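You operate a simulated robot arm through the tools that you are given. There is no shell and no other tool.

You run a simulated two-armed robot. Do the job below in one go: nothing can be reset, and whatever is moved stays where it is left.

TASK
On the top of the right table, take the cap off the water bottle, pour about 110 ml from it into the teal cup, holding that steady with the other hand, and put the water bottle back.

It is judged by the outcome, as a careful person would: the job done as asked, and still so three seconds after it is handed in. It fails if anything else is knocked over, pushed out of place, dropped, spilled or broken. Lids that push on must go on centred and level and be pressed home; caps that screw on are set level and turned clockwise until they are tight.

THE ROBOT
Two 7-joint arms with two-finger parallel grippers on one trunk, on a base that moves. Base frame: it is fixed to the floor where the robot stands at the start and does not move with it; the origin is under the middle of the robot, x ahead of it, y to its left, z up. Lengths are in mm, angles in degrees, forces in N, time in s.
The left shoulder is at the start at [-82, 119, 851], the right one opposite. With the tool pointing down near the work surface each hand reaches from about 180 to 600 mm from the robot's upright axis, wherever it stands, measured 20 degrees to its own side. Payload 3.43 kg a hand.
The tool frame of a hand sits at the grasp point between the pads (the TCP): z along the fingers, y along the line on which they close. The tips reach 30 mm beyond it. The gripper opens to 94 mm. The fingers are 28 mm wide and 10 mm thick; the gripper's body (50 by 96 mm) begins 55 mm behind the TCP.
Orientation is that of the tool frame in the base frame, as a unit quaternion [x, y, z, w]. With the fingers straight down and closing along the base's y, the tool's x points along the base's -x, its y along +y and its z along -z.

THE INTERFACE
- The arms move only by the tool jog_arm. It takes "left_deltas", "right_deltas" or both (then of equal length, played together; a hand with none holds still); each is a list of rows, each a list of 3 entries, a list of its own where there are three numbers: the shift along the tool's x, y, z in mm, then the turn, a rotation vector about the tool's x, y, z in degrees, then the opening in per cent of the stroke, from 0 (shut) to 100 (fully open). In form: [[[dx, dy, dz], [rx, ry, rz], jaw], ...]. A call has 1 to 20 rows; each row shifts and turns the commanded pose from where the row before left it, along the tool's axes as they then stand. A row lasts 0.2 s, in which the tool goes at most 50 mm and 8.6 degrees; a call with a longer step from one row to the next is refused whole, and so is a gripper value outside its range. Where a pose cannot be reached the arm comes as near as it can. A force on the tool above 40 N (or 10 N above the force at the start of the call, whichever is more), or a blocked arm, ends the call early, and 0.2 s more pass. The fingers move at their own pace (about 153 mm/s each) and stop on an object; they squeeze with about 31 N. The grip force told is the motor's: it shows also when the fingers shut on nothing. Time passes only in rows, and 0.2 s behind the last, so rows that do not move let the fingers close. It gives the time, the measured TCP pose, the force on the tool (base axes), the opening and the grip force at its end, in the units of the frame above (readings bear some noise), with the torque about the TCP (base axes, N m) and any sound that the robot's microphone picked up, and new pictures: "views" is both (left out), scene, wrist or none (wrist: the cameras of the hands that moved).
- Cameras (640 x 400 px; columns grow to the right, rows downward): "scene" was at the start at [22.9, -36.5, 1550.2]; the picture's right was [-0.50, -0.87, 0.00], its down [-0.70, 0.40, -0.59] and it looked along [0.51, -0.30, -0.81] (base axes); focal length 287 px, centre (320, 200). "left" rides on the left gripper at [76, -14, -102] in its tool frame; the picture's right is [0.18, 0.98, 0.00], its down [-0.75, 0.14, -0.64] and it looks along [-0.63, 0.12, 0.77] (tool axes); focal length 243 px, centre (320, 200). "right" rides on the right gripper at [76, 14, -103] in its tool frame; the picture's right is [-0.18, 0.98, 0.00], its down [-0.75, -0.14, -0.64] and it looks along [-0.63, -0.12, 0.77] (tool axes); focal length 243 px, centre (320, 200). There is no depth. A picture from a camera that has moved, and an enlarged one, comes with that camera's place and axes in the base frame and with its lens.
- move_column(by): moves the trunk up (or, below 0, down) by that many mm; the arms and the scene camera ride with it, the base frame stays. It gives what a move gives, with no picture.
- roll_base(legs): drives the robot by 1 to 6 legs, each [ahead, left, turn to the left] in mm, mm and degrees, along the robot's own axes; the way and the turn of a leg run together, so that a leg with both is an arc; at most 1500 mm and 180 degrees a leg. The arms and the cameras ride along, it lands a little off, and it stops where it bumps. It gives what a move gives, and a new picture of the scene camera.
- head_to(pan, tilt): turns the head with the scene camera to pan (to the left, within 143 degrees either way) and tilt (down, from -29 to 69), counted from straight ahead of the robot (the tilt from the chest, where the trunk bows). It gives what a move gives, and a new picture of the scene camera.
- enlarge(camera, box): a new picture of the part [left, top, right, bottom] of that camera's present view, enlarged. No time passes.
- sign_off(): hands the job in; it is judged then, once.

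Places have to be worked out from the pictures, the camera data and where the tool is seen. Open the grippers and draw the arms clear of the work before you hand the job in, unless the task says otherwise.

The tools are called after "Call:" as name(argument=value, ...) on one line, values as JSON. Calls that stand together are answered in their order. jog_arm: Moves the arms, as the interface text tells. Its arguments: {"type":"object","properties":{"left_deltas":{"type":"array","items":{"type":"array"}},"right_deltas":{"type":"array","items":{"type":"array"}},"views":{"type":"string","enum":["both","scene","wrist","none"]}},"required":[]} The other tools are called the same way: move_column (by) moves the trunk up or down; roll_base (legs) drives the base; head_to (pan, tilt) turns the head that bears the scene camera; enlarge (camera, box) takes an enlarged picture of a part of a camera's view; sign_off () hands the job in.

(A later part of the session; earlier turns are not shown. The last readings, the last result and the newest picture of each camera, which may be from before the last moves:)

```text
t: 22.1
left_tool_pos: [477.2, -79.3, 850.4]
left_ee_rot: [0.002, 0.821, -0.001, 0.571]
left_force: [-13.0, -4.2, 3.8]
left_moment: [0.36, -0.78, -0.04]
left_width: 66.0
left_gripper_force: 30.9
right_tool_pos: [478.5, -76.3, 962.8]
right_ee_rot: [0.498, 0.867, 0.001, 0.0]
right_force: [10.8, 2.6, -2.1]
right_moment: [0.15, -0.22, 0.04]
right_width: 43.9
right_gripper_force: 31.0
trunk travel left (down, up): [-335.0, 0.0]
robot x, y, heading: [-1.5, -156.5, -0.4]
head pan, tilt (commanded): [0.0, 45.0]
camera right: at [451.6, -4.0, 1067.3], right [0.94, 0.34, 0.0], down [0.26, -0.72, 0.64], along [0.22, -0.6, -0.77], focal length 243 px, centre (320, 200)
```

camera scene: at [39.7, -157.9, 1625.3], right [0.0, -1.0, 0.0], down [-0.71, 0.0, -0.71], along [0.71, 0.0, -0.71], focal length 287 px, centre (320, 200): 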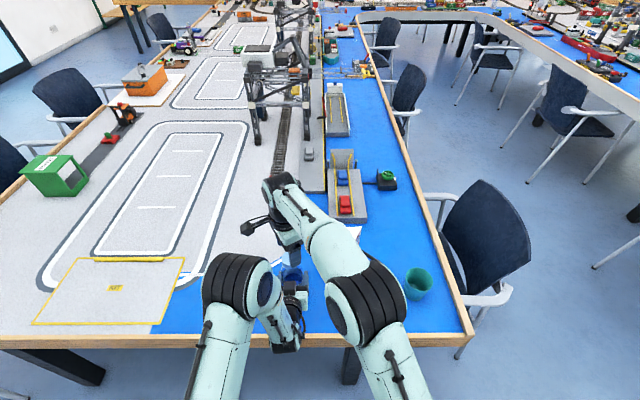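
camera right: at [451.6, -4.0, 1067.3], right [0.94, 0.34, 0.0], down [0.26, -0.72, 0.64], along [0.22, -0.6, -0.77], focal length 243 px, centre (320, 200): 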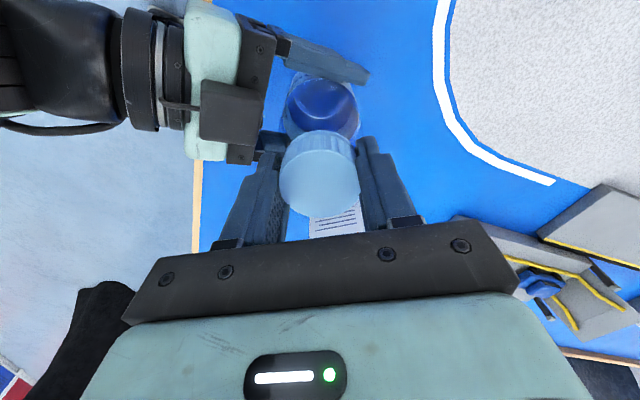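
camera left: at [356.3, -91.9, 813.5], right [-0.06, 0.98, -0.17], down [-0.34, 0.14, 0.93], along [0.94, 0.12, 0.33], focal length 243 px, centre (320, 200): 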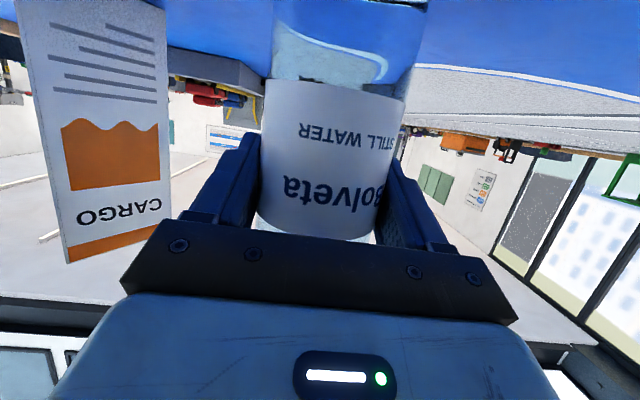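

The cap is held at 43.9 mm and 31 N, with about 11 N of sideways load. I'll shift 2 mm to relieve that and try the first counter-clockwise turn of 34°, watching the forces.

Call:
jog_arm(right_deltas=[[[0, 2, 0], [0, 0, 0], 0], [[0, 0, -0.1], [0, 0, -8.5], 0], [[0, 0, -0.1], [0, 0, -8.5], 0], [[0, 0, -0.1], [0, 0, -8.5], 0], [[0, 0, -0.1], [0, 0, -8.5], 0], [[0, 0, 0], [0, 0, 0], 0]], views="wrist")

Call:
enlarge(camera="right", box=[220, 40, 420, 220])

```text
t: 23.5
left_tool_pos: [478.3, -78.1, 849.6]
left_ee_rot: [0.0, 0.821, 0.001, 0.571]
left_force: [13.4, 5.4, -3.8]
left_moment: [-0.4, 0.9, -0.03]
left_width: 65.9
left_gripper_force: 31.6
right_tool_pos: [478.9, -75.4, 963.4]
right_ee_rot: [0.221, 0.975, 0.0, -0.001]
right_force: [-12.7, -4.8, 6.3]
right_moment: [-0.06, 0.46, 0.0]
right_width: 43.6
right_gripper_force: 31.2
trunk travel left (down, up): [-335.0, 0.0]
robot x, y, heading: [-0.0, -157.1, -0.1]
head pan, tilt (commanded): [0.0, 45.0]
camera right: at [416.6, -30.2, 1066.7], right [0.59, 0.81, 0.0], down [0.62, -0.45, 0.64], along [0.52, -0.38, -0.77], focal length 243 px, centre (320, 200)
```

right: 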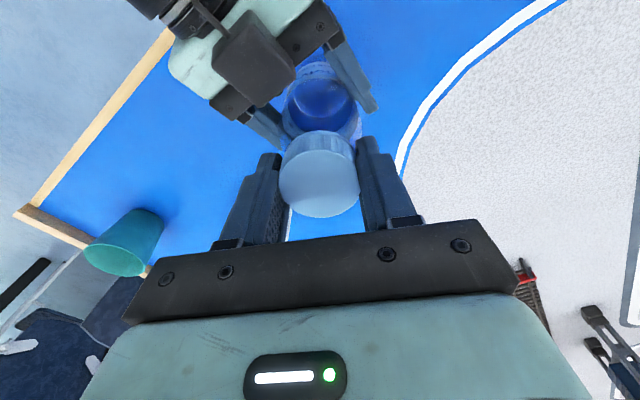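

```text
2.22 times, centred on (320, 130) of right
camera zoom: at [416.6, -30.2, 1066.7], right [0.59, 0.81, 0.0], down [0.62, -0.45, 0.64], along [0.52, -0.38, -0.77], focal length 539 px, centre (320, 356)
```

zoom: 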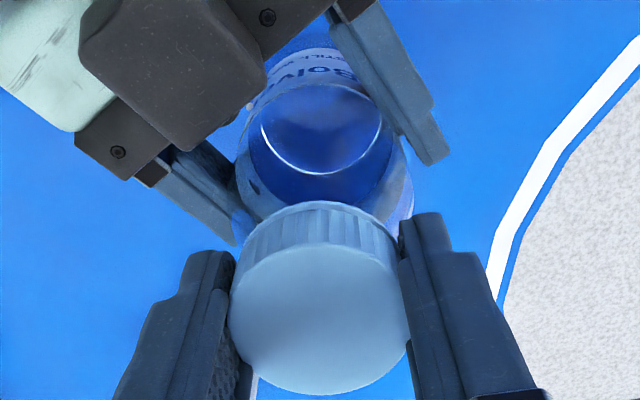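

The sideways load flipped sign, so the right correction is half that, about 1 mm. The upward force of 6 N suggests the cap is climbing its thread. I'll re-centre and keep turning, with a slight rise.

Call:
jog_arm(right_deltas=[[[0.68, -0.77, -0.4], [0, 0, 0], 0], [[0, 0, -0.1], [0, 0, -8.5], 0], [[0, 0, -0.1], [0, 0, -8.5], 0], [[0, 0, -0.1], [0, 0, -8.5], 0], [[0, 0, -0.1], [0, 0, -8.5], 0], [[0, 0, 0], [0, 0, 0], 0]], views="none")

```text
t: 24.9
left_tool_pos: [479.6, -78.2, 850.1]
left_ee_rot: [0.0, 0.821, 0.0, 0.571]
left_force: [6.8, 8.7, 1.0]
left_moment: [-0.72, 0.61, -0.01]
left_width: 65.9
left_gripper_force: 31.2
right_tool_pos: [478.5, -76.7, 963.8]
right_ee_rot: [-0.073, 0.997, 0.0, 0.0]
right_force: [-6.4, -7.6, 0.0]
right_moment: [-0.15, 0.16, -0.01]
right_width: 43.6
right_gripper_force: 30.7
trunk travel left (down, up): [-335.0, 0.0]
robot x, y, heading: [-0.6, -152.9, -0.2]
head pan, tilt (commanded): [0.0, 45.0]
```

Forces are modest. I'll nudge it centred again and turn another 51° counter-clockwise.

Call:
jog_arm(right_deltas=[[[0.58, -0.52, 0], [0, 0, 0], 0], [[0, 0, -0.1], [0, 0, -8.5], 0], [[0, 0, -0.1], [0, 0, -8.5], 0], [[0, 0, -0.1], [0, 0, -8.5], 0], [[0, 0, -0.1], [0, 0, -8.5], 0], [[0, 0, -0.1], [0, 0, -8.5], 0], [[0, 0, -0.1], [0, 0, -8.5], 0], [[0, 0, 0], [0, 0, 0], 0]], views="wrist")

Call:
enlarge(camera="right", box=[220, 40, 420, 220])

```text
t: 26.7
left_tool_pos: [478.7, -77.5, 849.9]
left_ee_rot: [0.001, 0.821, 0.0, 0.572]
left_force: [-15.3, 11.7, 5.0]
left_moment: [-0.66, -0.78, 0.04]
left_width: 65.8
left_gripper_force: 30.9
right_tool_pos: [478.2, -77.4, 964.5]
right_ee_rot: [-0.495, 0.869, -0.002, 0.0]
right_force: [13.8, -11.2, -0.7]
right_moment: [-0.31, -0.41, -0.02]
right_width: 44.0
right_gripper_force: 31.0
trunk travel left (down, up): [-335.0, 0.0]
robot x, y, heading: [0.2, -160.1, 0.1]
head pan, tilt (commanded): [0.0, 45.0]
camera right: at [426.2, -136.2, 1068.5], right [-0.75, 0.66, 0.0], down [0.5, 0.58, 0.64], along [0.43, 0.48, -0.77], focal length 243 px, centre (320, 200)
```

right: 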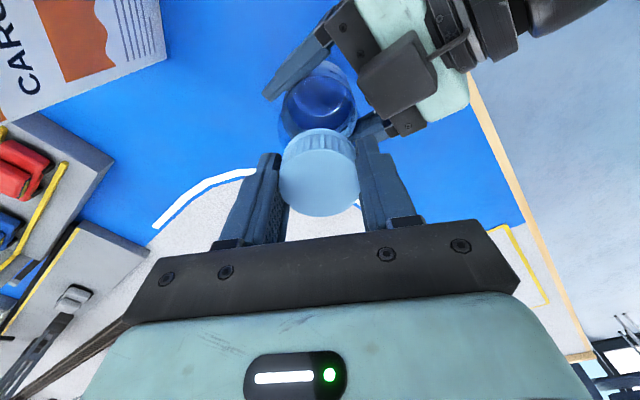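

```text
2.22 times, centred on (320, 130) of right
camera zoom: at [426.2, -136.2, 1068.5], right [-0.75, 0.66, 0.0], down [0.5, 0.58, 0.64], along [0.43, 0.48, -0.77], focal length 539 px, centre (320, 356)
```

zoom: 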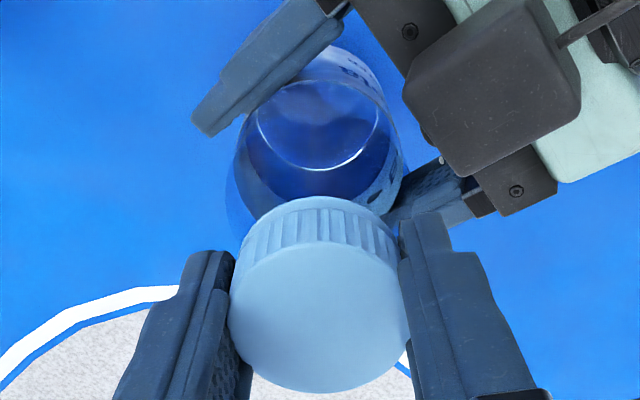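

That makes about 120° of turn. I'll release the cap, swing the hand back clockwise 119° with the jaws open, and check the cap and left hand.

Call:
jog_arm(right_deltas=[[[0, 0, 0], [0, 0, 0], 72], [[0, 0, 0], [0, 0, 0], 72], [[0, 0, 0], [0, 0, 8.5], 72], [[0, 0, 0], [0, 0, 8.5], 72], [[0, 0, 0], [0, 0, 8.5], 72], [[0, 0, 0], [0, 0, 8.5], 72], [[0, 0, 0], [0, 0, 8.5], 72], [[0, 0, 0], [0, 0, 8.5], 72], [[0, 0, 0], [0, 0, 8.5], 72], [[0, 0, 0], [0, 0, 8.5], 72], [[0, 0, 0], [0, 0, 8.5], 72], [[0, 0, 0], [0, 0, 8.5], 72], [[0, 0, 0], [0, 0, 8.5], 72], [[0, 0, 0], [0, 0, 8.5], 72], [[0, 0, 0], [0, 0, 8.5], 72], [[0, 0, 0], [0, 0, 8.5], 72], [[0, 0, 0], [0, 0, 0], 72]], views="wrist")

Call:
enlarge(camera="left", box=[0, 0, 640, 400])

Call:
enlarge(camera="right", box=[220, 40, 420, 220])

```text
t: 30.3
left_tool_pos: [479.2, -78.2, 850.6]
left_ee_rot: [0.001, 0.821, 0.0, 0.571]
left_force: [-0.2, -0.6, -0.3]
left_moment: [-0.01, 0.07, 0.01]
left_width: 66.1
left_gripper_force: 30.9
right_tool_pos: [477.2, -77.3, 965.1]
right_ee_rot: [0.5, 0.866, -0.001, 0.0]
right_force: [0.4, 0.7, -0.3]
right_moment: [-0.01, -0.04, 0.01]
right_width: 67.9
right_gripper_force: 0.0
trunk travel left (down, up): [-335.0, 0.0]
robot x, y, heading: [1.1, -158.0, -0.2]
head pan, tilt (commanded): [0.0, 45.0]
camera right: at [451.3, -4.3, 1068.6], right [0.94, 0.33, 0.0], down [0.26, -0.72, 0.64], along [0.21, -0.61, -0.77], focal length 243 px, centre (320, 200)
```

right: 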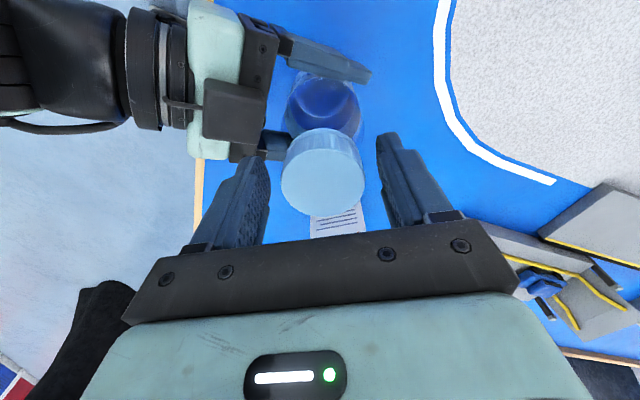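

```text
1.00 times, centred on (320, 200) of left (not enlarged: the box is as wide or as high as the picture)
camera zoom: at [356.2, -91.8, 813.4], right [-0.06, 0.98, -0.17], down [-0.34, 0.14, 0.93], along [0.94, 0.12, 0.33], focal length 243 px, centre (320, 200)
```

zoom: 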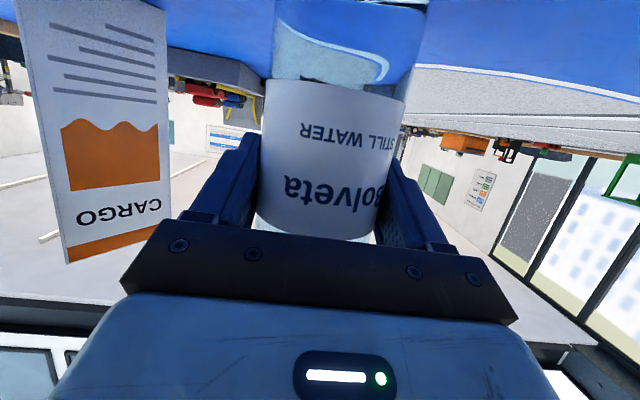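

```text
2.22 times, centred on (320, 130) of right
camera zoom: at [451.3, -4.3, 1068.6], right [0.94, 0.33, 0.0], down [0.26, -0.72, 0.64], along [0.21, -0.61, -0.77], focal length 539 px, centre (320, 356)
```

zoom: 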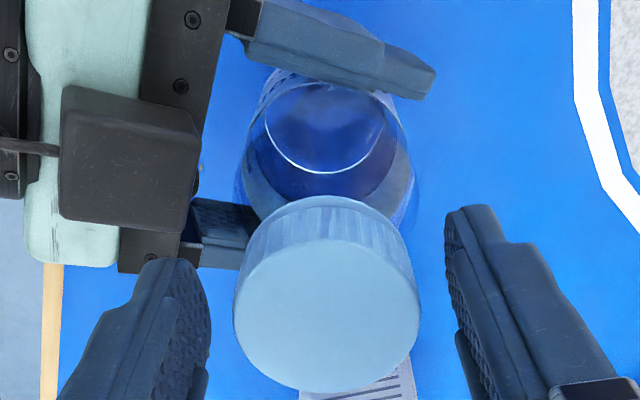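

The bottle hasn't turned in the left hand, so the cap itself is turning. I'll re-centre using the force pattern, regrip, and turn another 119° counter-clockwise.

Call:
jog_arm(right_deltas=[[[-1.0, 0.6, 0], [0, 0, 0], 60], [[0, 0, 0], [0, 0, 0], 0], [[0, 0, 0], [0, 0, 0], 0], [[0, 0, 0], [0, 0, 0], 0], [[0, 0, -0.1], [0, 0, -8.5], 0], [[0, 0, -0.1], [0, 0, -8.5], 0], [[0, 0, -0.1], [0, 0, -8.5], 0], [[0, 0, -0.1], [0, 0, -8.5], 0], [[0, 0, -0.1], [0, 0, -8.5], 0], [[0, 0, -0.1], [0, 0, -8.5], 0], [[0, 0, -0.1], [0, 0, -8.5], 0], [[0, 0, -0.1], [0, 0, -8.5], 0], [[0, 0, -0.1], [0, 0, -8.5], 0], [[0, 0, -0.1], [0, 0, -8.5], 0], [[0, 0, -0.1], [0, 0, -8.5], 0], [[0, 0, -0.1], [0, 0, -8.5], 0], [[0, 0, -0.1], [0, 0, -8.5], 0], [[0, 0, -0.1], [0, 0, -8.5], 0]], views="wrist")

```text
t: 34.1
left_tool_pos: [478.9, -78.3, 850.3]
left_ee_rot: [0.001, 0.821, 0.0, 0.571]
left_force: [1.4, -0.3, -0.4]
left_moment: [0.17, 0.32, 0.05]
left_width: 66.1
left_gripper_force: 31.1
right_tool_pos: [478.6, -78.0, 966.0]
right_ee_rot: [-0.496, 0.869, 0.0, 0.0]
right_force: [-1.0, 0.1, 3.2]
right_moment: [-0.26, 0.02, -0.01]
right_width: 43.2
right_gripper_force: 30.8
trunk travel left (down, up): [-335.0, 0.0]
robot x, y, heading: [1.8, -157.6, -0.3]
head pan, tilt (commanded): [0.0, 45.0]
camera right: at [427.6, -136.7, 1069.6], right [-0.75, 0.66, 0.0], down [0.51, 0.58, 0.64], along [0.42, 0.48, -0.77], focal length 243 px, centre (320, 200)
```

right: 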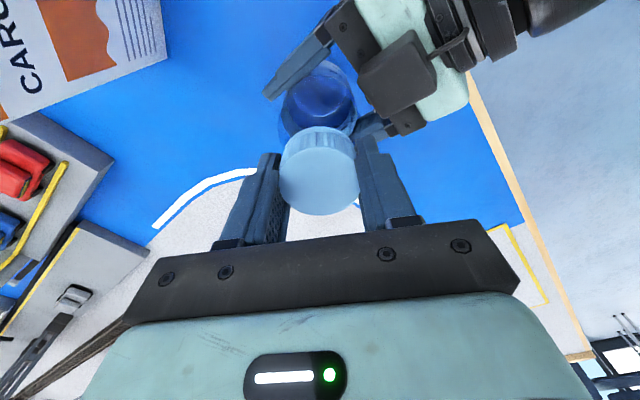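

Sideways forces are now near zero. About 240° has been turned, so I'll test with a gentle 1.5 mm lift whether the cap is free.

Call:
jog_arm(right_deltas=[[[0, 0, -0.8], [0, 0, 0], 0], [[0, 0, -0.7], [0, 0, 0], 0], [[0, 0, 0], [0, 0, 0], 0]], views="none")

```text
t: 34.9
left_tool_pos: [478.5, -76.8, 850.6]
left_ee_rot: [0.001, 0.821, 0.0, 0.572]
left_force: [1.8, 1.1, -0.6]
left_moment: [-0.09, 0.16, 0.04]
left_width: 65.9
left_gripper_force: 30.9
right_tool_pos: [480.2, -78.3, 967.1]
right_ee_rot: [-0.494, 0.869, 0.0, -0.001]
right_force: [-0.7, -1.6, -1.7]
right_moment: [-0.13, -0.03, 0.01]
right_width: 43.4
right_gripper_force: 30.9
trunk travel left (down, up): [-335.0, 0.0]
robot x, y, heading: [2.3, -158.5, -0.5]
head pan, tilt (commanded): [0.0, 45.0]
```

The vertical load only changed from +3.2 to -1.7 N, which isn't conclusive. I'll lift another 1.5 mm to see whether resistance builds.

Call:
jog_arm(right_deltas=[[[0, 0, -0.8], [0, 0, 0], 0], [[0, 0, -0.7], [0, 0, 0], 0], [[0, 0, 0], [0, 0, 0], 0]], views="wrist")

Call:
enlarge(camera="right", box=[220, 40, 420, 220])

```text
t: 35.7
left_tool_pos: [479.9, -77.9, 850.3]
left_ee_rot: [0.001, 0.819, -0.001, 0.573]
left_force: [-3.1, 1.0, 11.5]
left_moment: [-0.07, -0.16, 0.0]
left_width: 66.0
left_gripper_force: 31.4
right_tool_pos: [479.1, -79.3, 967.9]
right_ee_rot: [-0.494, 0.869, 0.0, -0.001]
right_force: [2.3, -1.6, -13.0]
right_moment: [-0.1, -0.25, 0.03]
right_width: 43.2
right_gripper_force: 30.9
trunk travel left (down, up): [-335.0, 0.0]
robot x, y, heading: [0.3, -157.8, -0.3]
head pan, tilt (commanded): [0.0, 45.0]
camera right: at [427.8, -136.6, 1072.0], right [-0.75, 0.66, 0.0], down [0.51, 0.58, 0.64], along [0.42, 0.48, -0.77], focal length 243 px, centre (320, 200)
```

right: 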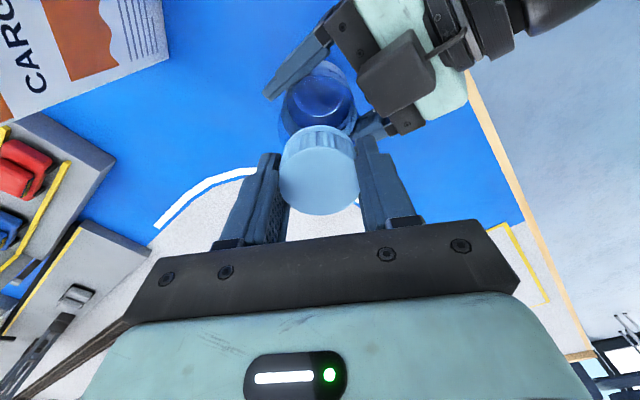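

```text
2.22 times, centred on (320, 130) of right
camera zoom: at [427.8, -136.6, 1072.0], right [-0.75, 0.66, 0.0], down [0.51, 0.58, 0.64], along [0.42, 0.48, -0.77], focal length 539 px, centre (320, 356)
```

zoom: 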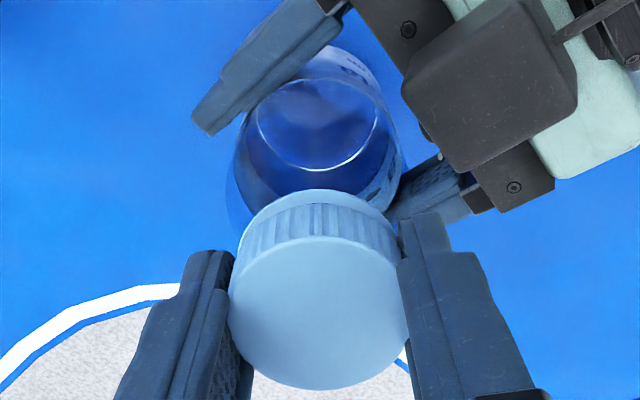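

Resistance built to 13 N, so the thread is still engaged. I'll drop back 2 mm to neutral, release, and swing back for another turn.

Call:
jog_arm(right_deltas=[[[0, 0, 2], [0, 0, 0], 0], [[0, 0, 0], [0, 0, 0], 72], [[0, 0, 0], [0, 0, 0], 72], [[0, 0, 0], [0, 0, 8.5], 72], [[0, 0, 0], [0, 0, 8.5], 72], [[0, 0, 0], [0, 0, 8.5], 72], [[0, 0, 0], [0, 0, 8.5], 72], [[0, 0, 0], [0, 0, 8.5], 72], [[0, 0, 0], [0, 0, 8.5], 72], [[0, 0, 0], [0, 0, 8.5], 72], [[0, 0, 0], [0, 0, 8.5], 72], [[0, 0, 0], [0, 0, 8.5], 72], [[0, 0, 0], [0, 0, 8.5], 72], [[0, 0, 0], [0, 0, 8.5], 72], [[0, 0, 0], [0, 0, 8.5], 72], [[0, 0, 0], [0, 0, 8.5], 72], [[0, 0, 0], [0, 0, 8.5], 72], [[0, 0, 0], [0, 0, 0], 72]], views="none")

Call:
enlarge(camera="right", box=[220, 40, 420, 220])

```text
t: 39.5
left_tool_pos: [478.9, -78.9, 850.7]
left_ee_rot: [0.0, 0.821, 0.0, 0.571]
left_force: [-0.8, -1.4, 0.5]
left_moment: [-0.08, 0.1, 0.02]
left_width: 66.2
left_gripper_force: 30.6
right_tool_pos: [478.9, -77.3, 967.3]
right_ee_rot: [0.499, 0.867, -0.001, 0.001]
right_force: [0.3, 0.6, 0.1]
right_moment: [0.0, -0.05, 0.02]
right_width: 67.4
right_gripper_force: 0.1
trunk travel left (down, up): [-335.0, 0.0]
robot x, y, heading: [-0.8, -157.2, -0.2]
head pan, tilt (commanded): [0.0, 45.0]
```

```text
2.22 times, centred on (320, 130) of right
camera zoom: at [452.7, -4.8, 1070.3], right [0.94, 0.33, 0.0], down [0.26, -0.72, 0.64], along [0.21, -0.6, -0.77], focal length 539 px, centre (320, 356)
```

zoom: 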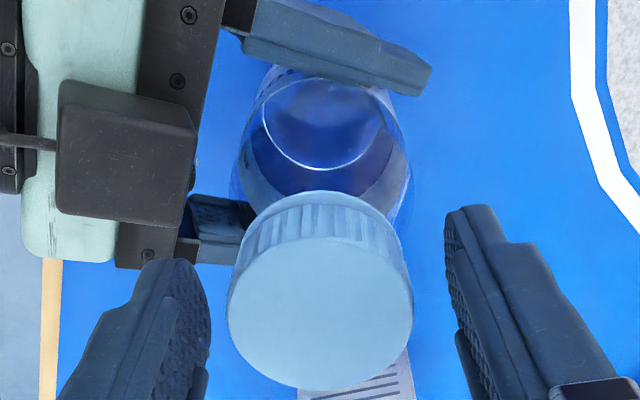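

The cap has risen slightly and a smooth neck ring now shows beneath it. I'll regrip and turn a third 119°.

Call:
jog_arm(right_deltas=[[[0, 0, 0], [0, 0, 0], 60], [[0, 0, 0], [0, 0, 0], 0], [[0, 0, 0], [0, 0, 0], 0], [[0, 0, 0], [0, 0, 0], 0], [[0, 0, -0.1], [0, 0, -8.5], 0], [[0, 0, -0.1], [0, 0, -8.5], 0], [[0, 0, -0.1], [0, 0, -8.5], 0], [[0, 0, -0.1], [0, 0, -8.5], 0], [[0, 0, -0.1], [0, 0, -8.5], 0], [[0, 0, -0.1], [0, 0, -8.5], 0], [[0, 0, -0.1], [0, 0, -8.5], 0], [[0, 0, -0.1], [0, 0, -8.5], 0], [[0, 0, -0.1], [0, 0, -8.5], 0], [[0, 0, -0.1], [0, 0, -8.5], 0], [[0, 0, -0.1], [0, 0, -8.5], 0], [[0, 0, -0.1], [0, 0, -8.5], 0], [[0, 0, -0.1], [0, 0, -8.5], 0], [[0, 0, -0.1], [0, 0, -8.5], 0]], views="none")

Call:
enlarge(camera="right", box=[220, 40, 420, 220])

```text
t: 43.3
left_tool_pos: [477.9, -79.2, 850.4]
left_ee_rot: [0.002, 0.821, -0.001, 0.571]
left_force: [-0.9, 0.3, 0.0]
left_moment: [0.0, 0.02, 0.04]
left_width: 65.8
left_gripper_force: 31.3
right_tool_pos: [478.6, -77.7, 969.5]
right_ee_rot: [-0.495, 0.869, 0.0, 0.001]
right_force: [0.3, -0.8, -0.3]
right_moment: [-0.03, -0.03, 0.0]
right_width: 43.3
right_gripper_force: 31.0
trunk travel left (down, up): [-335.0, 0.0]
robot x, y, heading: [-0.5, -158.7, -0.4]
head pan, tilt (commanded): [0.0, 45.0]
```

```text
2.22 times, centred on (320, 130) of right
camera zoom: at [427.7, -136.0, 1072.2], right [-0.75, 0.66, 0.0], down [0.5, 0.58, 0.64], along [0.42, 0.48, -0.77], focal length 539 px, centre (320, 356)
```

zoom: 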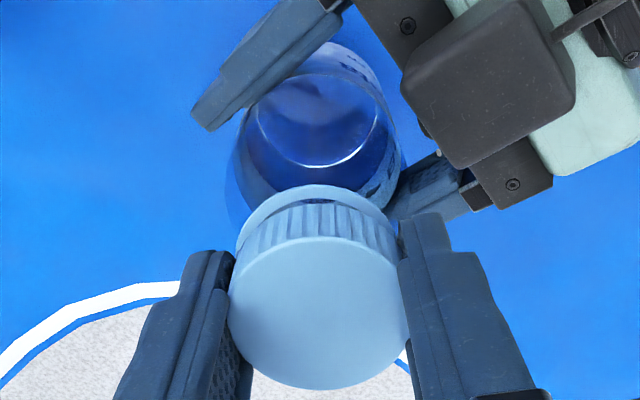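

All loads on both hands dropped to about zero, which suggests the thread has let go. I'll lift 4 mm gently and check for resistance.

Call:
jog_arm(right_deltas=[[[0, 0, -1], [0, 0, 0], 0], [[0, 0, -1], [0, 0, 0], 0], [[0, 0, -1], [0, 0, 0], 0], [[0, 0, -1], [0, 0, 0], 0], [[0, 0, 0], [0, 0, 0], 0]], views="none")

Call:
enlarge(camera="right", box=[220, 40, 420, 220])

```text
t: 44.5
left_tool_pos: [478.7, -78.3, 850.8]
left_ee_rot: [0.0, 0.82, 0.0, 0.572]
left_force: [-0.8, 1.4, 0.5]
left_moment: [-0.16, -0.11, 0.02]
left_width: 65.9
left_gripper_force: 31.3
right_tool_pos: [478.4, -76.8, 973.8]
right_ee_rot: [-0.494, 0.87, 0.0, 0.0]
right_force: [1.2, -1.8, -0.7]
right_moment: [0.0, -0.02, 0.0]
right_width: 43.3
right_gripper_force: 30.9
trunk travel left (down, up): [-335.0, 0.0]
robot x, y, heading: [0.5, -155.9, -0.4]
head pan, tilt (commanded): [0.0, 45.0]
```

```text
2.22 times, centred on (320, 130) of right
camera zoom: at [427.2, -135.8, 1076.4], right [-0.75, 0.66, 0.0], down [0.51, 0.58, 0.64], along [0.42, 0.48, -0.77], focal length 539 px, centre (320, 356)
```

zoom: 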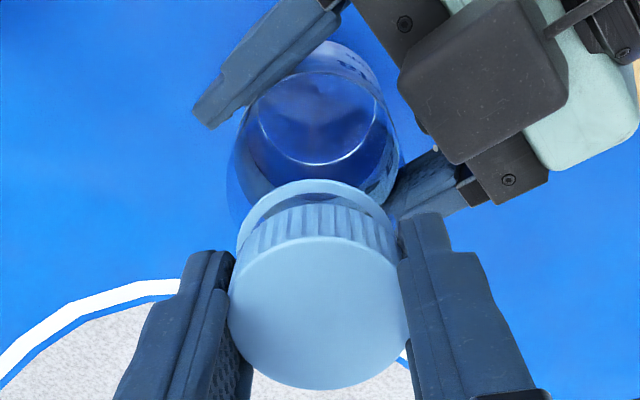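

The cap lifts with no resistance while the ring stays on the bottle, so it's off the thread. I'll raise it well clear.

Call:
jog_arm(right_deltas=[[[0, 0, -8], [0, 0, 0], 0], [[0, 0, -12], [0, 0, 0], 0], [[0, 0, -20], [0, 0, 0], 0], [[0, 0, -20], [0, 0, 0], 0], [[0, 0, 0], [0, 0, 0], 0]], views="both")

Call:
enlarge(camera="right", box=[220, 20, 420, 220])

```text
t: 45.7
left_tool_pos: [479.0, -78.6, 850.5]
left_ee_rot: [0.001, 0.821, -0.001, 0.571]
left_force: [-0.8, 0.2, 0.0]
left_moment: [-0.01, 0.04, 0.0]
left_width: 65.9
left_gripper_force: 30.9
right_tool_pos: [479.3, -78.0, 1033.5]
right_ee_rot: [-0.495, 0.869, 0.0, -0.001]
right_force: [0.5, 0.5, -0.8]
right_moment: [0.03, -0.02, -0.01]
right_width: 43.6
right_gripper_force: 31.1
trunk travel left (down, up): [-335.0, 0.0]
robot x, y, heading: [-0.1, -162.6, 0.1]
head pan, tilt (commanded): [0.0, 45.0]
camera scene: at [39.9, -157.7, 1625.3], right [0.0, -1.0, 0.0], down [-0.71, 0.0, -0.71], along [0.71, 0.0, -0.71], focal length 287 px, centre (320, 200)
camera right: at [427.9, -135.1, 1136.9], right [-0.75, 0.66, 0.0], down [0.51, 0.58, 0.64], along [0.42, 0.48, -0.77], focal length 243 px, centre (320, 200)
```

scene: 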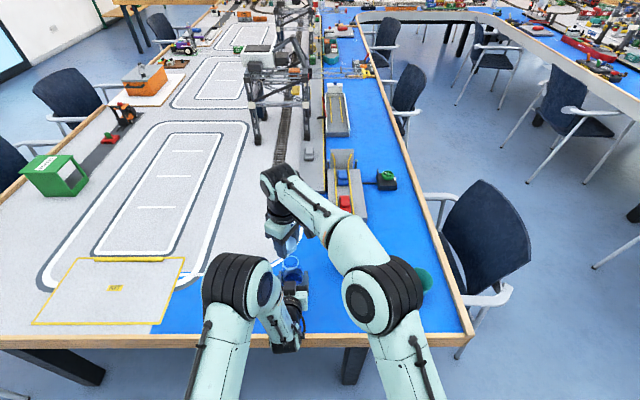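
right: 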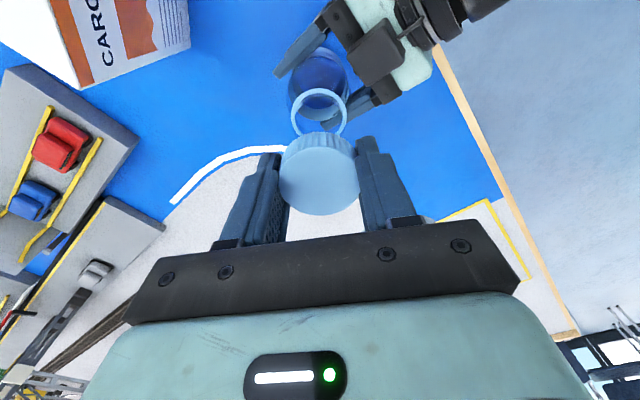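

```text
2.00 times, centred on (320, 120) of right
camera zoom: at [427.9, -135.1, 1136.9], right [-0.75, 0.66, 0.0], down [0.51, 0.58, 0.64], along [0.42, 0.48, -0.77], focal length 485 px, centre (320, 360)
```

zoom: 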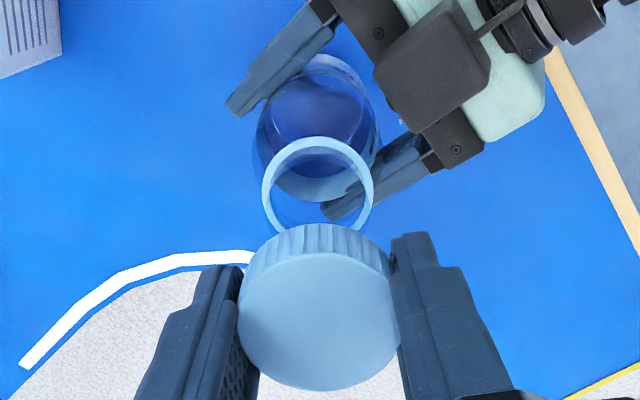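

The cap is off and held securely, and the open neck is visible below it. I'll carry it to a free spot on the table near (410, -270), staying high, and turn the wrist back straight.

Call:
jog_arm(right_deltas=[[[40.2, -7.2, 0], [0, 0, 0], 0], [[40.2, -7.2, 0], [0, 0, 0], 0], [[40.2, -7.2, 0], [0, 0, 0], 0], [[40.2, -7.2, 0], [0, 0, 0], 0], [[40.2, -7.2, 0], [0, 0, 0], 0], [[0, 0, 0], [0, 0, 8.5], 0], [[0, 0, 0], [0, 0, 8.5], 0], [[0, 0, 0], [0, 0, 8.5], 0], [[0, 0, 0], [0, 0, 8.5], 0], [[0, 0, 0], [0, 0, 8.5], 0], [[0, 0, 0], [0, 0, 8.5], 0], [[0, 0, 0], [0, 0, 8.5], 0], [[0, 0, 40], [0, 0, 0], 0], [[0, 0, 40], [0, 0, 0], 0], [[0, 0, 0], [0, 0, 0], 0]], views="both")

Call:
enlarge(camera="scene", box=[240, 210, 400, 340])

```text
t: 48.9
left_tool_pos: [478.7, -78.7, 849.5]
left_ee_rot: [0.001, 0.821, 0.0, 0.571]
left_force: [-0.2, 0.1, 0.5]
left_moment: [0.02, 0.01, -0.04]
left_width: 65.8
left_gripper_force: 30.8
right_tool_pos: [407.4, -268.1, 951.5]
right_ee_rot: [0.002, 1.0, 0.0, 0.0]
right_force: [0.0, 0.4, -1.2]
right_moment: [0.03, 0.01, -0.02]
right_width: 43.5
right_gripper_force: 31.1
trunk travel left (down, up): [-335.0, 0.0]
robot x, y, heading: [0.1, -160.7, -0.3]
head pan, tilt (commanded): [0.0, 45.0]
camera scene: at [39.9, -157.7, 1625.3], right [0.0, -1.0, 0.0], down [-0.71, 0.0, -0.71], along [0.71, 0.0, -0.71], focal length 287 px, centre (320, 200)
camera right: at [330.9, -253.8, 1055.4], right [0.19, 0.98, 0.0], down [0.75, -0.14, 0.64], along [0.63, -0.12, -0.77], focal length 243 px, centre (320, 200)
```

scene: 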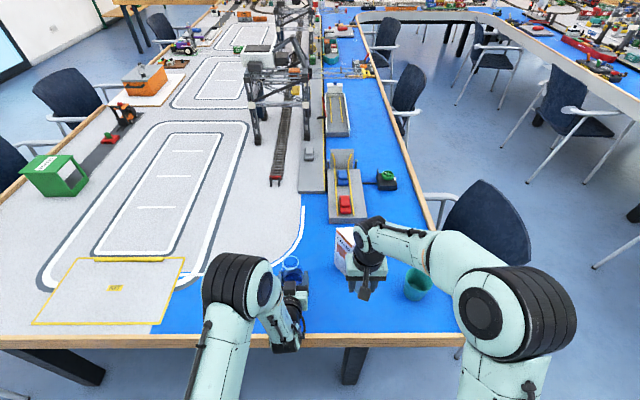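
right: 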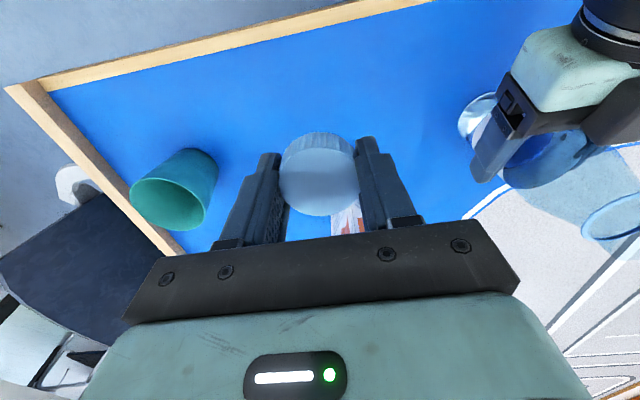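

```text
3.08 times, centred on (320, 275) of scene
camera zoom: at [39.9, -157.7, 1625.3], right [0.0, -1.0, 0.0], down [-0.71, 0.0, -0.71], along [0.71, 0.0, -0.71], focal length 884 px, centre (320, -31)
```

zoom: 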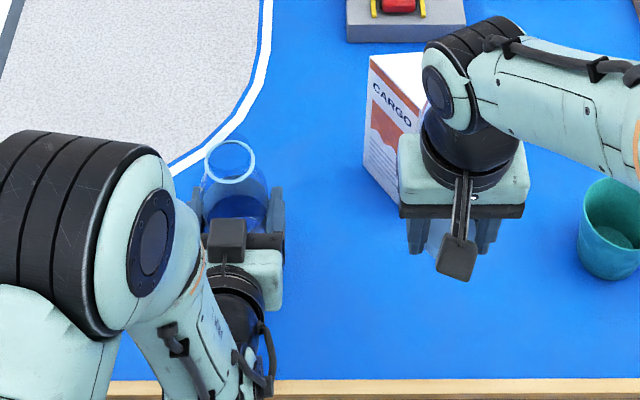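

The rim of the open bottle works out at about z 940. I'll lower the cap quickly to just above the table, then creep down.

Call:
jog_arm(right_deltas=[[[0, 0, 40], [0, 0, 0], 0], [[0, 0, 40], [0, 0, 0], 0], [[0, 0, 40], [0, 0, 0], 0], [[0, 0, 22], [0, 0, 0], 0], [[0, 0, 0], [0, 0, 0], 0]], views="wrist")

Call:
enlarge(camera="scene", box=[300, 220, 420, 340])

```text
t: 50.1
left_tool_pos: [478.4, -78.6, 850.5]
left_ee_rot: [0.001, 0.821, -0.001, 0.571]
left_force: [-0.1, 0.8, -1.3]
left_moment: [0.01, 0.0, -0.02]
left_width: 66.0
left_gripper_force: 30.8
right_tool_pos: [408.8, -269.5, 810.7]
right_ee_rot: [0.003, 1.0, 0.0, -0.001]
right_force: [0.1, 0.3, -0.5]
right_moment: [0.02, -0.03, 0.02]
right_width: 43.5
right_gripper_force: 30.5
trunk travel left (down, up): [-335.0, 0.0]
robot x, y, heading: [0.3, -160.1, -0.3]
head pan, tilt (commanded): [0.0, 45.0]
camera right: at [331.7, -254.4, 914.7], right [0.19, 0.98, 0.0], down [0.75, -0.14, 0.64], along [0.63, -0.12, -0.77], focal length 243 px, centre (320, 200)
```

right: 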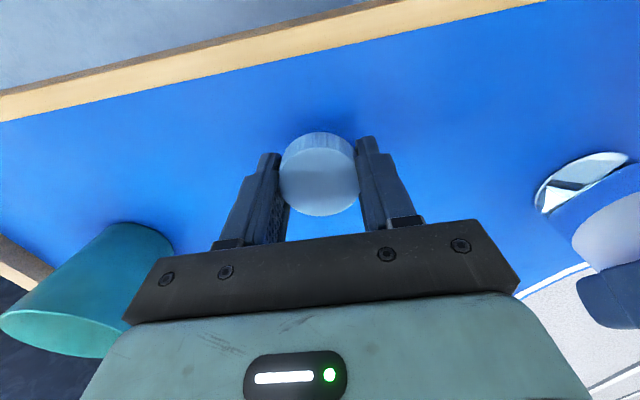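

```text
3.33 times, centred on (360, 280) of scene
camera zoom: at [40.0, -157.7, 1625.3], right [0.0, -1.0, 0.0], down [-0.71, 0.0, -0.71], along [0.71, 0.0, -0.71], focal length 958 px, centre (187, -67)
```

zoom: 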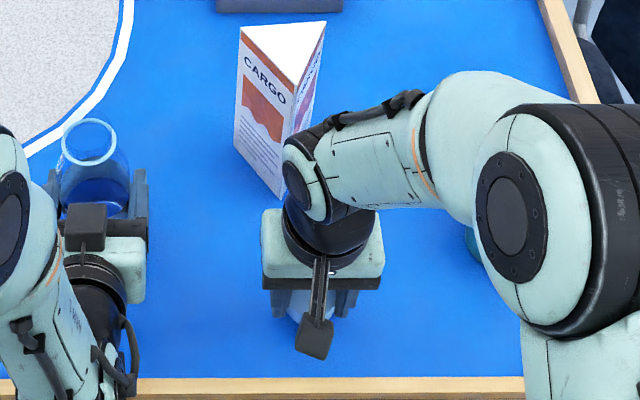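

The cap is about 15 mm above the table. I'll creep down in 2 mm steps.

Call:
jog_arm(right_deltas=[[[0, 0, 2], [0, 0, 0], 0], [[0, 0, 2], [0, 0, 0], 0], [[0, 0, 2], [0, 0, 0], 0], [[0, 0, 2], [0, 0, 0], 0], [[0, 0, 2], [0, 0, 0], 0], [[0, 0, 0], [0, 0, 0], 0]], views="none")

```text
t: 51.5
left_tool_pos: [479.3, -78.6, 849.5]
left_ee_rot: [0.001, 0.821, 0.0, 0.571]
left_force: [0.2, -0.3, 0.6]
left_moment: [-0.02, 0.01, 0.01]
left_width: 66.1
left_gripper_force: 31.3
right_tool_pos: [407.1, -268.7, 800.0]
right_ee_rot: [0.003, 1.0, -0.001, -0.001]
right_force: [0.1, 0.5, 0.8]
right_moment: [0.02, 0.01, -0.01]
right_width: 43.6
right_gripper_force: 31.1
trunk travel left (down, up): [-335.0, 0.0]
robot x, y, heading: [2.2, -159.4, 0.1]
head pan, tilt (commanded): [0.0, 45.0]
```

No contact yet at 800. I'll continue in 1 mm steps and stop when the force rises.

Call:
jog_arm(right_deltas=[[[0, 0, 1], [0, 0, 0], 0], [[0, 0, 1], [0, 0, 0], 0], [[0, 0, 1], [0, 0, 0], 0], [[0, 0, 1], [0, 0, 0], 0], [[0, 0, 0], [0, 0, 0], 0]], views="none")

```text
t: 52.7
left_tool_pos: [478.0, -78.0, 849.6]
left_ee_rot: [0.001, 0.82, 0.0, 0.572]
left_force: [-0.4, -0.1, 0.5]
left_moment: [-0.02, 0.01, -0.02]
left_width: 65.9
left_gripper_force: 30.9
right_tool_pos: [406.8, -268.5, 797.0]
right_ee_rot: [0.003, 1.0, 0.0, 0.0]
right_force: [0.8, -0.2, -0.2]
right_moment: [-0.04, -0.03, -0.02]
right_width: 43.5
right_gripper_force: 30.8
trunk travel left (down, up): [-335.0, 0.0]
robot x, y, heading: [-1.8, -159.7, -0.4]
head pan, tilt (commanded): [0.0, 45.0]
```

Still free at about 796. I'll go on down in 1 mm steps.

Call:
jog_arm(right_deltas=[[[0, 0, 1], [0, 0, 0], 0], [[0, 0, 1], [0, 0, 0], 0], [[0, 0, 1], [0, 0, 0], 0], [[0, 0, 0], [0, 0, 0], 0]], views="wrist")

Call:
enlarge(camera="right", box=[220, 80, 420, 230])

```text
t: 53.7
left_tool_pos: [478.2, -76.8, 850.2]
left_ee_rot: [0.001, 0.82, -0.001, 0.572]
left_force: [0.3, -0.2, 0.5]
left_moment: [-0.01, 0.02, -0.02]
left_width: 66.2
left_gripper_force: 30.7
right_tool_pos: [408.8, -268.0, 792.1]
right_ee_rot: [0.002, 1.0, 0.0, 0.0]
right_force: [0.1, 0.3, 0.5]
right_moment: [-0.01, 0.03, -0.02]
right_width: 43.6
right_gripper_force: 30.8
trunk travel left (down, up): [-335.0, 0.0]
robot x, y, heading: [1.8, -159.9, -0.4]
head pan, tilt (commanded): [0.0, 45.0]
camera right: at [331.3, -254.0, 896.6], right [0.19, 0.98, 0.0], down [0.75, -0.14, 0.64], along [0.63, -0.12, -0.77], focal length 243 px, centre (320, 200)
```

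right: 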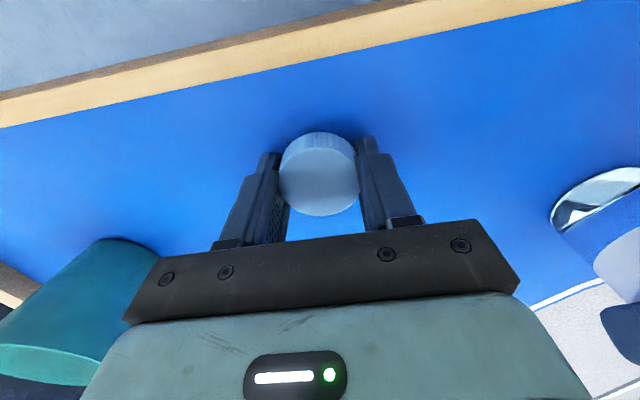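

```text
2.67 times, centred on (320, 155) of right
camera zoom: at [331.3, -254.0, 896.6], right [0.19, 0.98, 0.0], down [0.75, -0.14, 0.64], along [0.63, -0.12, -0.77], focal length 647 px, centre (320, 320)
```

zoom: 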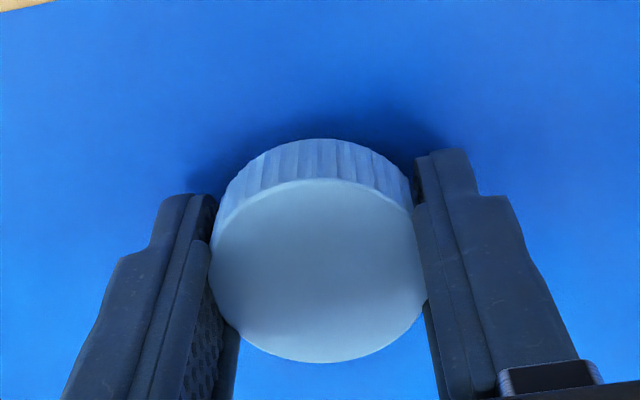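

Still no contact, though the shadow under the cap is closing in. I'll continue 1 mm at a time.

Call:
jog_arm(right_deltas=[[[0, 0, 1], [0, 0, 0], 0], [[0, 0, 1], [0, 0, 0], 0], [[0, 0, 1], [0, 0, 0], 0], [[0, 0, 0], [0, 0, 0], 0]], views="none")

```text
t: 54.7
left_tool_pos: [478.3, -77.6, 851.6]
left_ee_rot: [0.001, 0.821, 0.0, 0.571]
left_force: [-0.5, -0.3, 0.0]
left_moment: [-0.01, 0.03, -0.01]
left_width: 65.9
left_gripper_force: 31.3
right_tool_pos: [407.5, -269.4, 790.1]
right_ee_rot: [0.003, 1.0, 0.0, 0.0]
right_force: [-0.6, -0.5, -0.8]
right_moment: [0.01, 0.02, -0.02]
right_width: 43.3
right_gripper_force: 30.8
trunk travel left (down, up): [-335.0, 0.0]
robot x, y, heading: [-2.7, -157.6, -0.4]
head pan, tilt (commanded): [0.0, 45.0]
```

Call:
jog_arm(right_deltas=[[[0, 0, 1], [0, 0, 0], 0], [[0, 0, 1], [0, 0, 0], 0], [[0, 0, 1], [0, 0, 0], 0], [[0, 0, 0], [0, 0, 0], 0]], views="none")

```text
t: 55.7
left_tool_pos: [477.6, -78.1, 851.2]
left_ee_rot: [0.001, 0.819, -0.001, 0.573]
left_force: [0.5, 0.0, 0.0]
left_moment: [0.02, 0.01, -0.02]
left_width: 66.0
left_gripper_force: 31.4
right_tool_pos: [406.3, -268.8, 788.7]
right_ee_rot: [0.003, 1.0, -0.001, 0.002]
right_force: [-4.6, -1.1, 33.2]
right_moment: [-0.24, 0.58, 0.01]
right_width: 43.5
right_gripper_force: 31.0
trunk travel left (down, up): [-335.0, 0.0]
robot x, y, heading: [2.6, -156.2, -0.0]
head pan, tilt (commanded): [0.0, 45.0]
```

Contact: 33 N up with the tips at about z 759, so the table top is at 759. I'll back off 2 mm, open the jaws gently and rise.

Call:
jog_arm(right_deltas=[[[0, 0, -2], [0, 0, 0], 0], [[0, 0, 0], [0, 0, 0], 0], [[0, 0, 0], [0, 0, 0], 50], [[0, 0, 0], [0, 0, 0], 60], [[0, 0, 0], [0, 0, 0], 80], [[0, 0, -10], [0, 0, 0], 80], [[0, 0, -30], [0, 0, 0], 80], [[0, 0, -30], [0, 0, 0], 80], [[0, 0, -30], [0, 0, 0], 80], [[0, 0, 0], [0, 0, 0], 80]], views="both")

Call:
enlarge(camera="right", box=[220, 60, 420, 230])

```text
t: 57.9
left_tool_pos: [478.3, -79.5, 850.3]
left_ee_rot: [0.002, 0.821, -0.001, 0.571]
left_force: [-0.5, -0.4, 1.7]
left_moment: [0.03, 0.16, -0.03]
left_width: 65.9
left_gripper_force: 31.0
right_tool_pos: [407.4, -269.5, 889.0]
right_ee_rot: [0.002, 1.0, 0.0, 0.0]
right_force: [0.2, 0.9, 0.6]
right_moment: [0.02, -0.03, -0.01]
right_width: 75.4
right_gripper_force: 0.0
trunk travel left (down, up): [-335.0, 0.0]
robot x, y, heading: [-4.7, -158.9, 0.2]
head pan, tilt (commanded): [0.0, 45.0]
camera scene: at [39.7, -157.7, 1625.3], right [0.0, -1.0, 0.0], down [-0.71, 0.0, -0.71], along [0.71, 0.0, -0.71], focal length 287 px, centre (320, 200)
camera right: at [331.5, -254.7, 991.8], right [0.19, 0.98, 0.0], down [0.75, -0.14, 0.64], along [0.63, -0.12, -0.77], focal length 243 px, centre (320, 200)
```

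scene: 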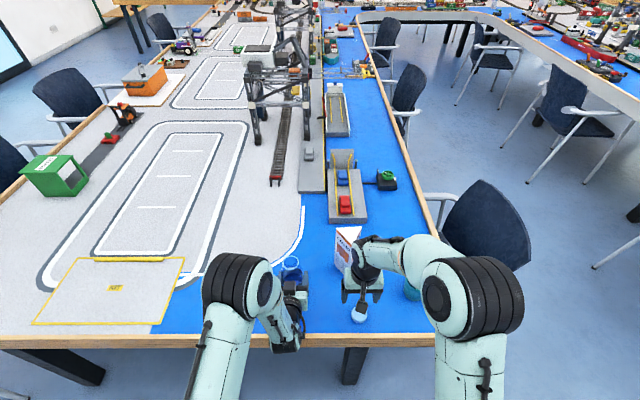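
right: 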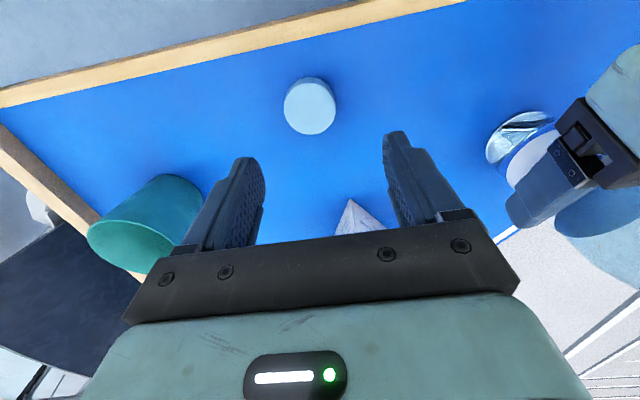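

```text
2.35 times, centred on (320, 145) of right
camera zoom: at [331.5, -254.7, 991.8], right [0.19, 0.98, 0.0], down [0.75, -0.14, 0.64], along [0.63, -0.12, -0.77], focal length 571 px, centre (320, 329)
```

zoom: 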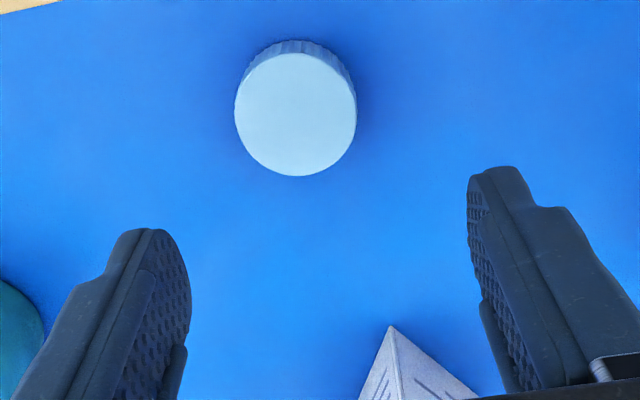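

The cap lies flat at about (410, -270). I'll release the bottle, which is standing on the table, and back the left hand straight out. Then I can shift the base right to a better position for pouring and rehearse the tilt with the hand empty.

Call:
jog_arm(left_deltas=[[[0, 0, 0], [0, 0, 0], 50], [[0, 0, 0], [0, 0, 0], 100], [[0, 0, 0], [0, 0, 0], 100], [[0, 0, -20], [0, 0, 0], 100], [[0, 0, -30], [0, 0, 0], 100], [[0, 0, -40], [0, 0, 0], 100], [[0, 0, -20], [0, 0, 0], 100], [[-31, 0, -11], [0, 0, 0], 100], [[-31, 0, -11], [0, 0, 0], 100], [[0, 0, 0], [0, 0, 0], 100]], views="both")

Call:
enlarge(camera="scene", box=[240, 200, 440, 340])

```text
t: 60.1
left_tool_pos: [395.3, -86.9, 948.8]
left_ee_rot: [0.001, 0.821, -0.001, 0.57]
left_force: [-0.6, 0.4, -0.1]
left_moment: [-0.01, -0.02, -0.01]
left_width: 94.0
left_gripper_force: 0.0
left hand out of reach, approached as far as the arm can: row 8, 9
right_tool_pos: [407.5, -268.7, 887.3]
right_ee_rot: [0.003, 1.0, 0.0, 0.0]
right_force: [0.0, 0.2, 0.5]
right_moment: [0.0, 0.02, -0.02]
right_width: 75.3
right_gripper_force: 0.0
trunk travel left (down, up): [-335.0, 0.0]
robot x, y, heading: [-0.3, -159.2, -0.3]
head pan, tilt (commanded): [0.0, 45.0]
camera scene: at [40.2, -157.8, 1625.3], right [0.0, -1.0, 0.0], down [-0.71, 0.0, -0.71], along [0.71, 0.0, -0.71], focal length 287 px, centre (320, 200)
camera left: at [272.3, -99.5, 911.8], right [-0.06, 0.98, -0.17], down [-0.34, 0.14, 0.93], along [0.94, 0.12, 0.32], focal length 243 px, centre (320, 200)
```

scene: 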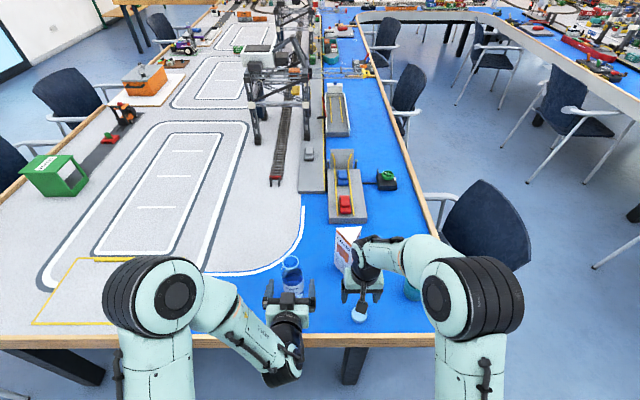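
left: 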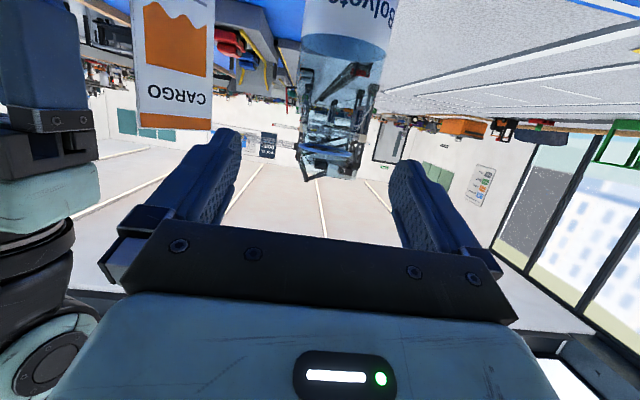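

```text
2.86 times, centred on (340, 270) of scene
camera zoom: at [40.2, -157.8, 1625.3], right [0.0, -1.0, 0.0], down [-0.71, 0.0, -0.71], along [0.71, 0.0, -0.71], focal length 821 px, centre (263, 0)
```

zoom: 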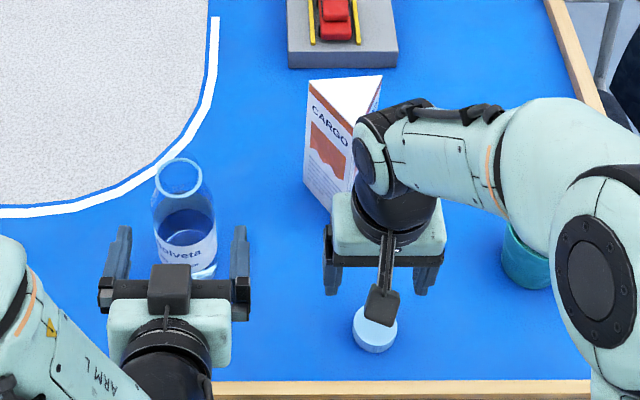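

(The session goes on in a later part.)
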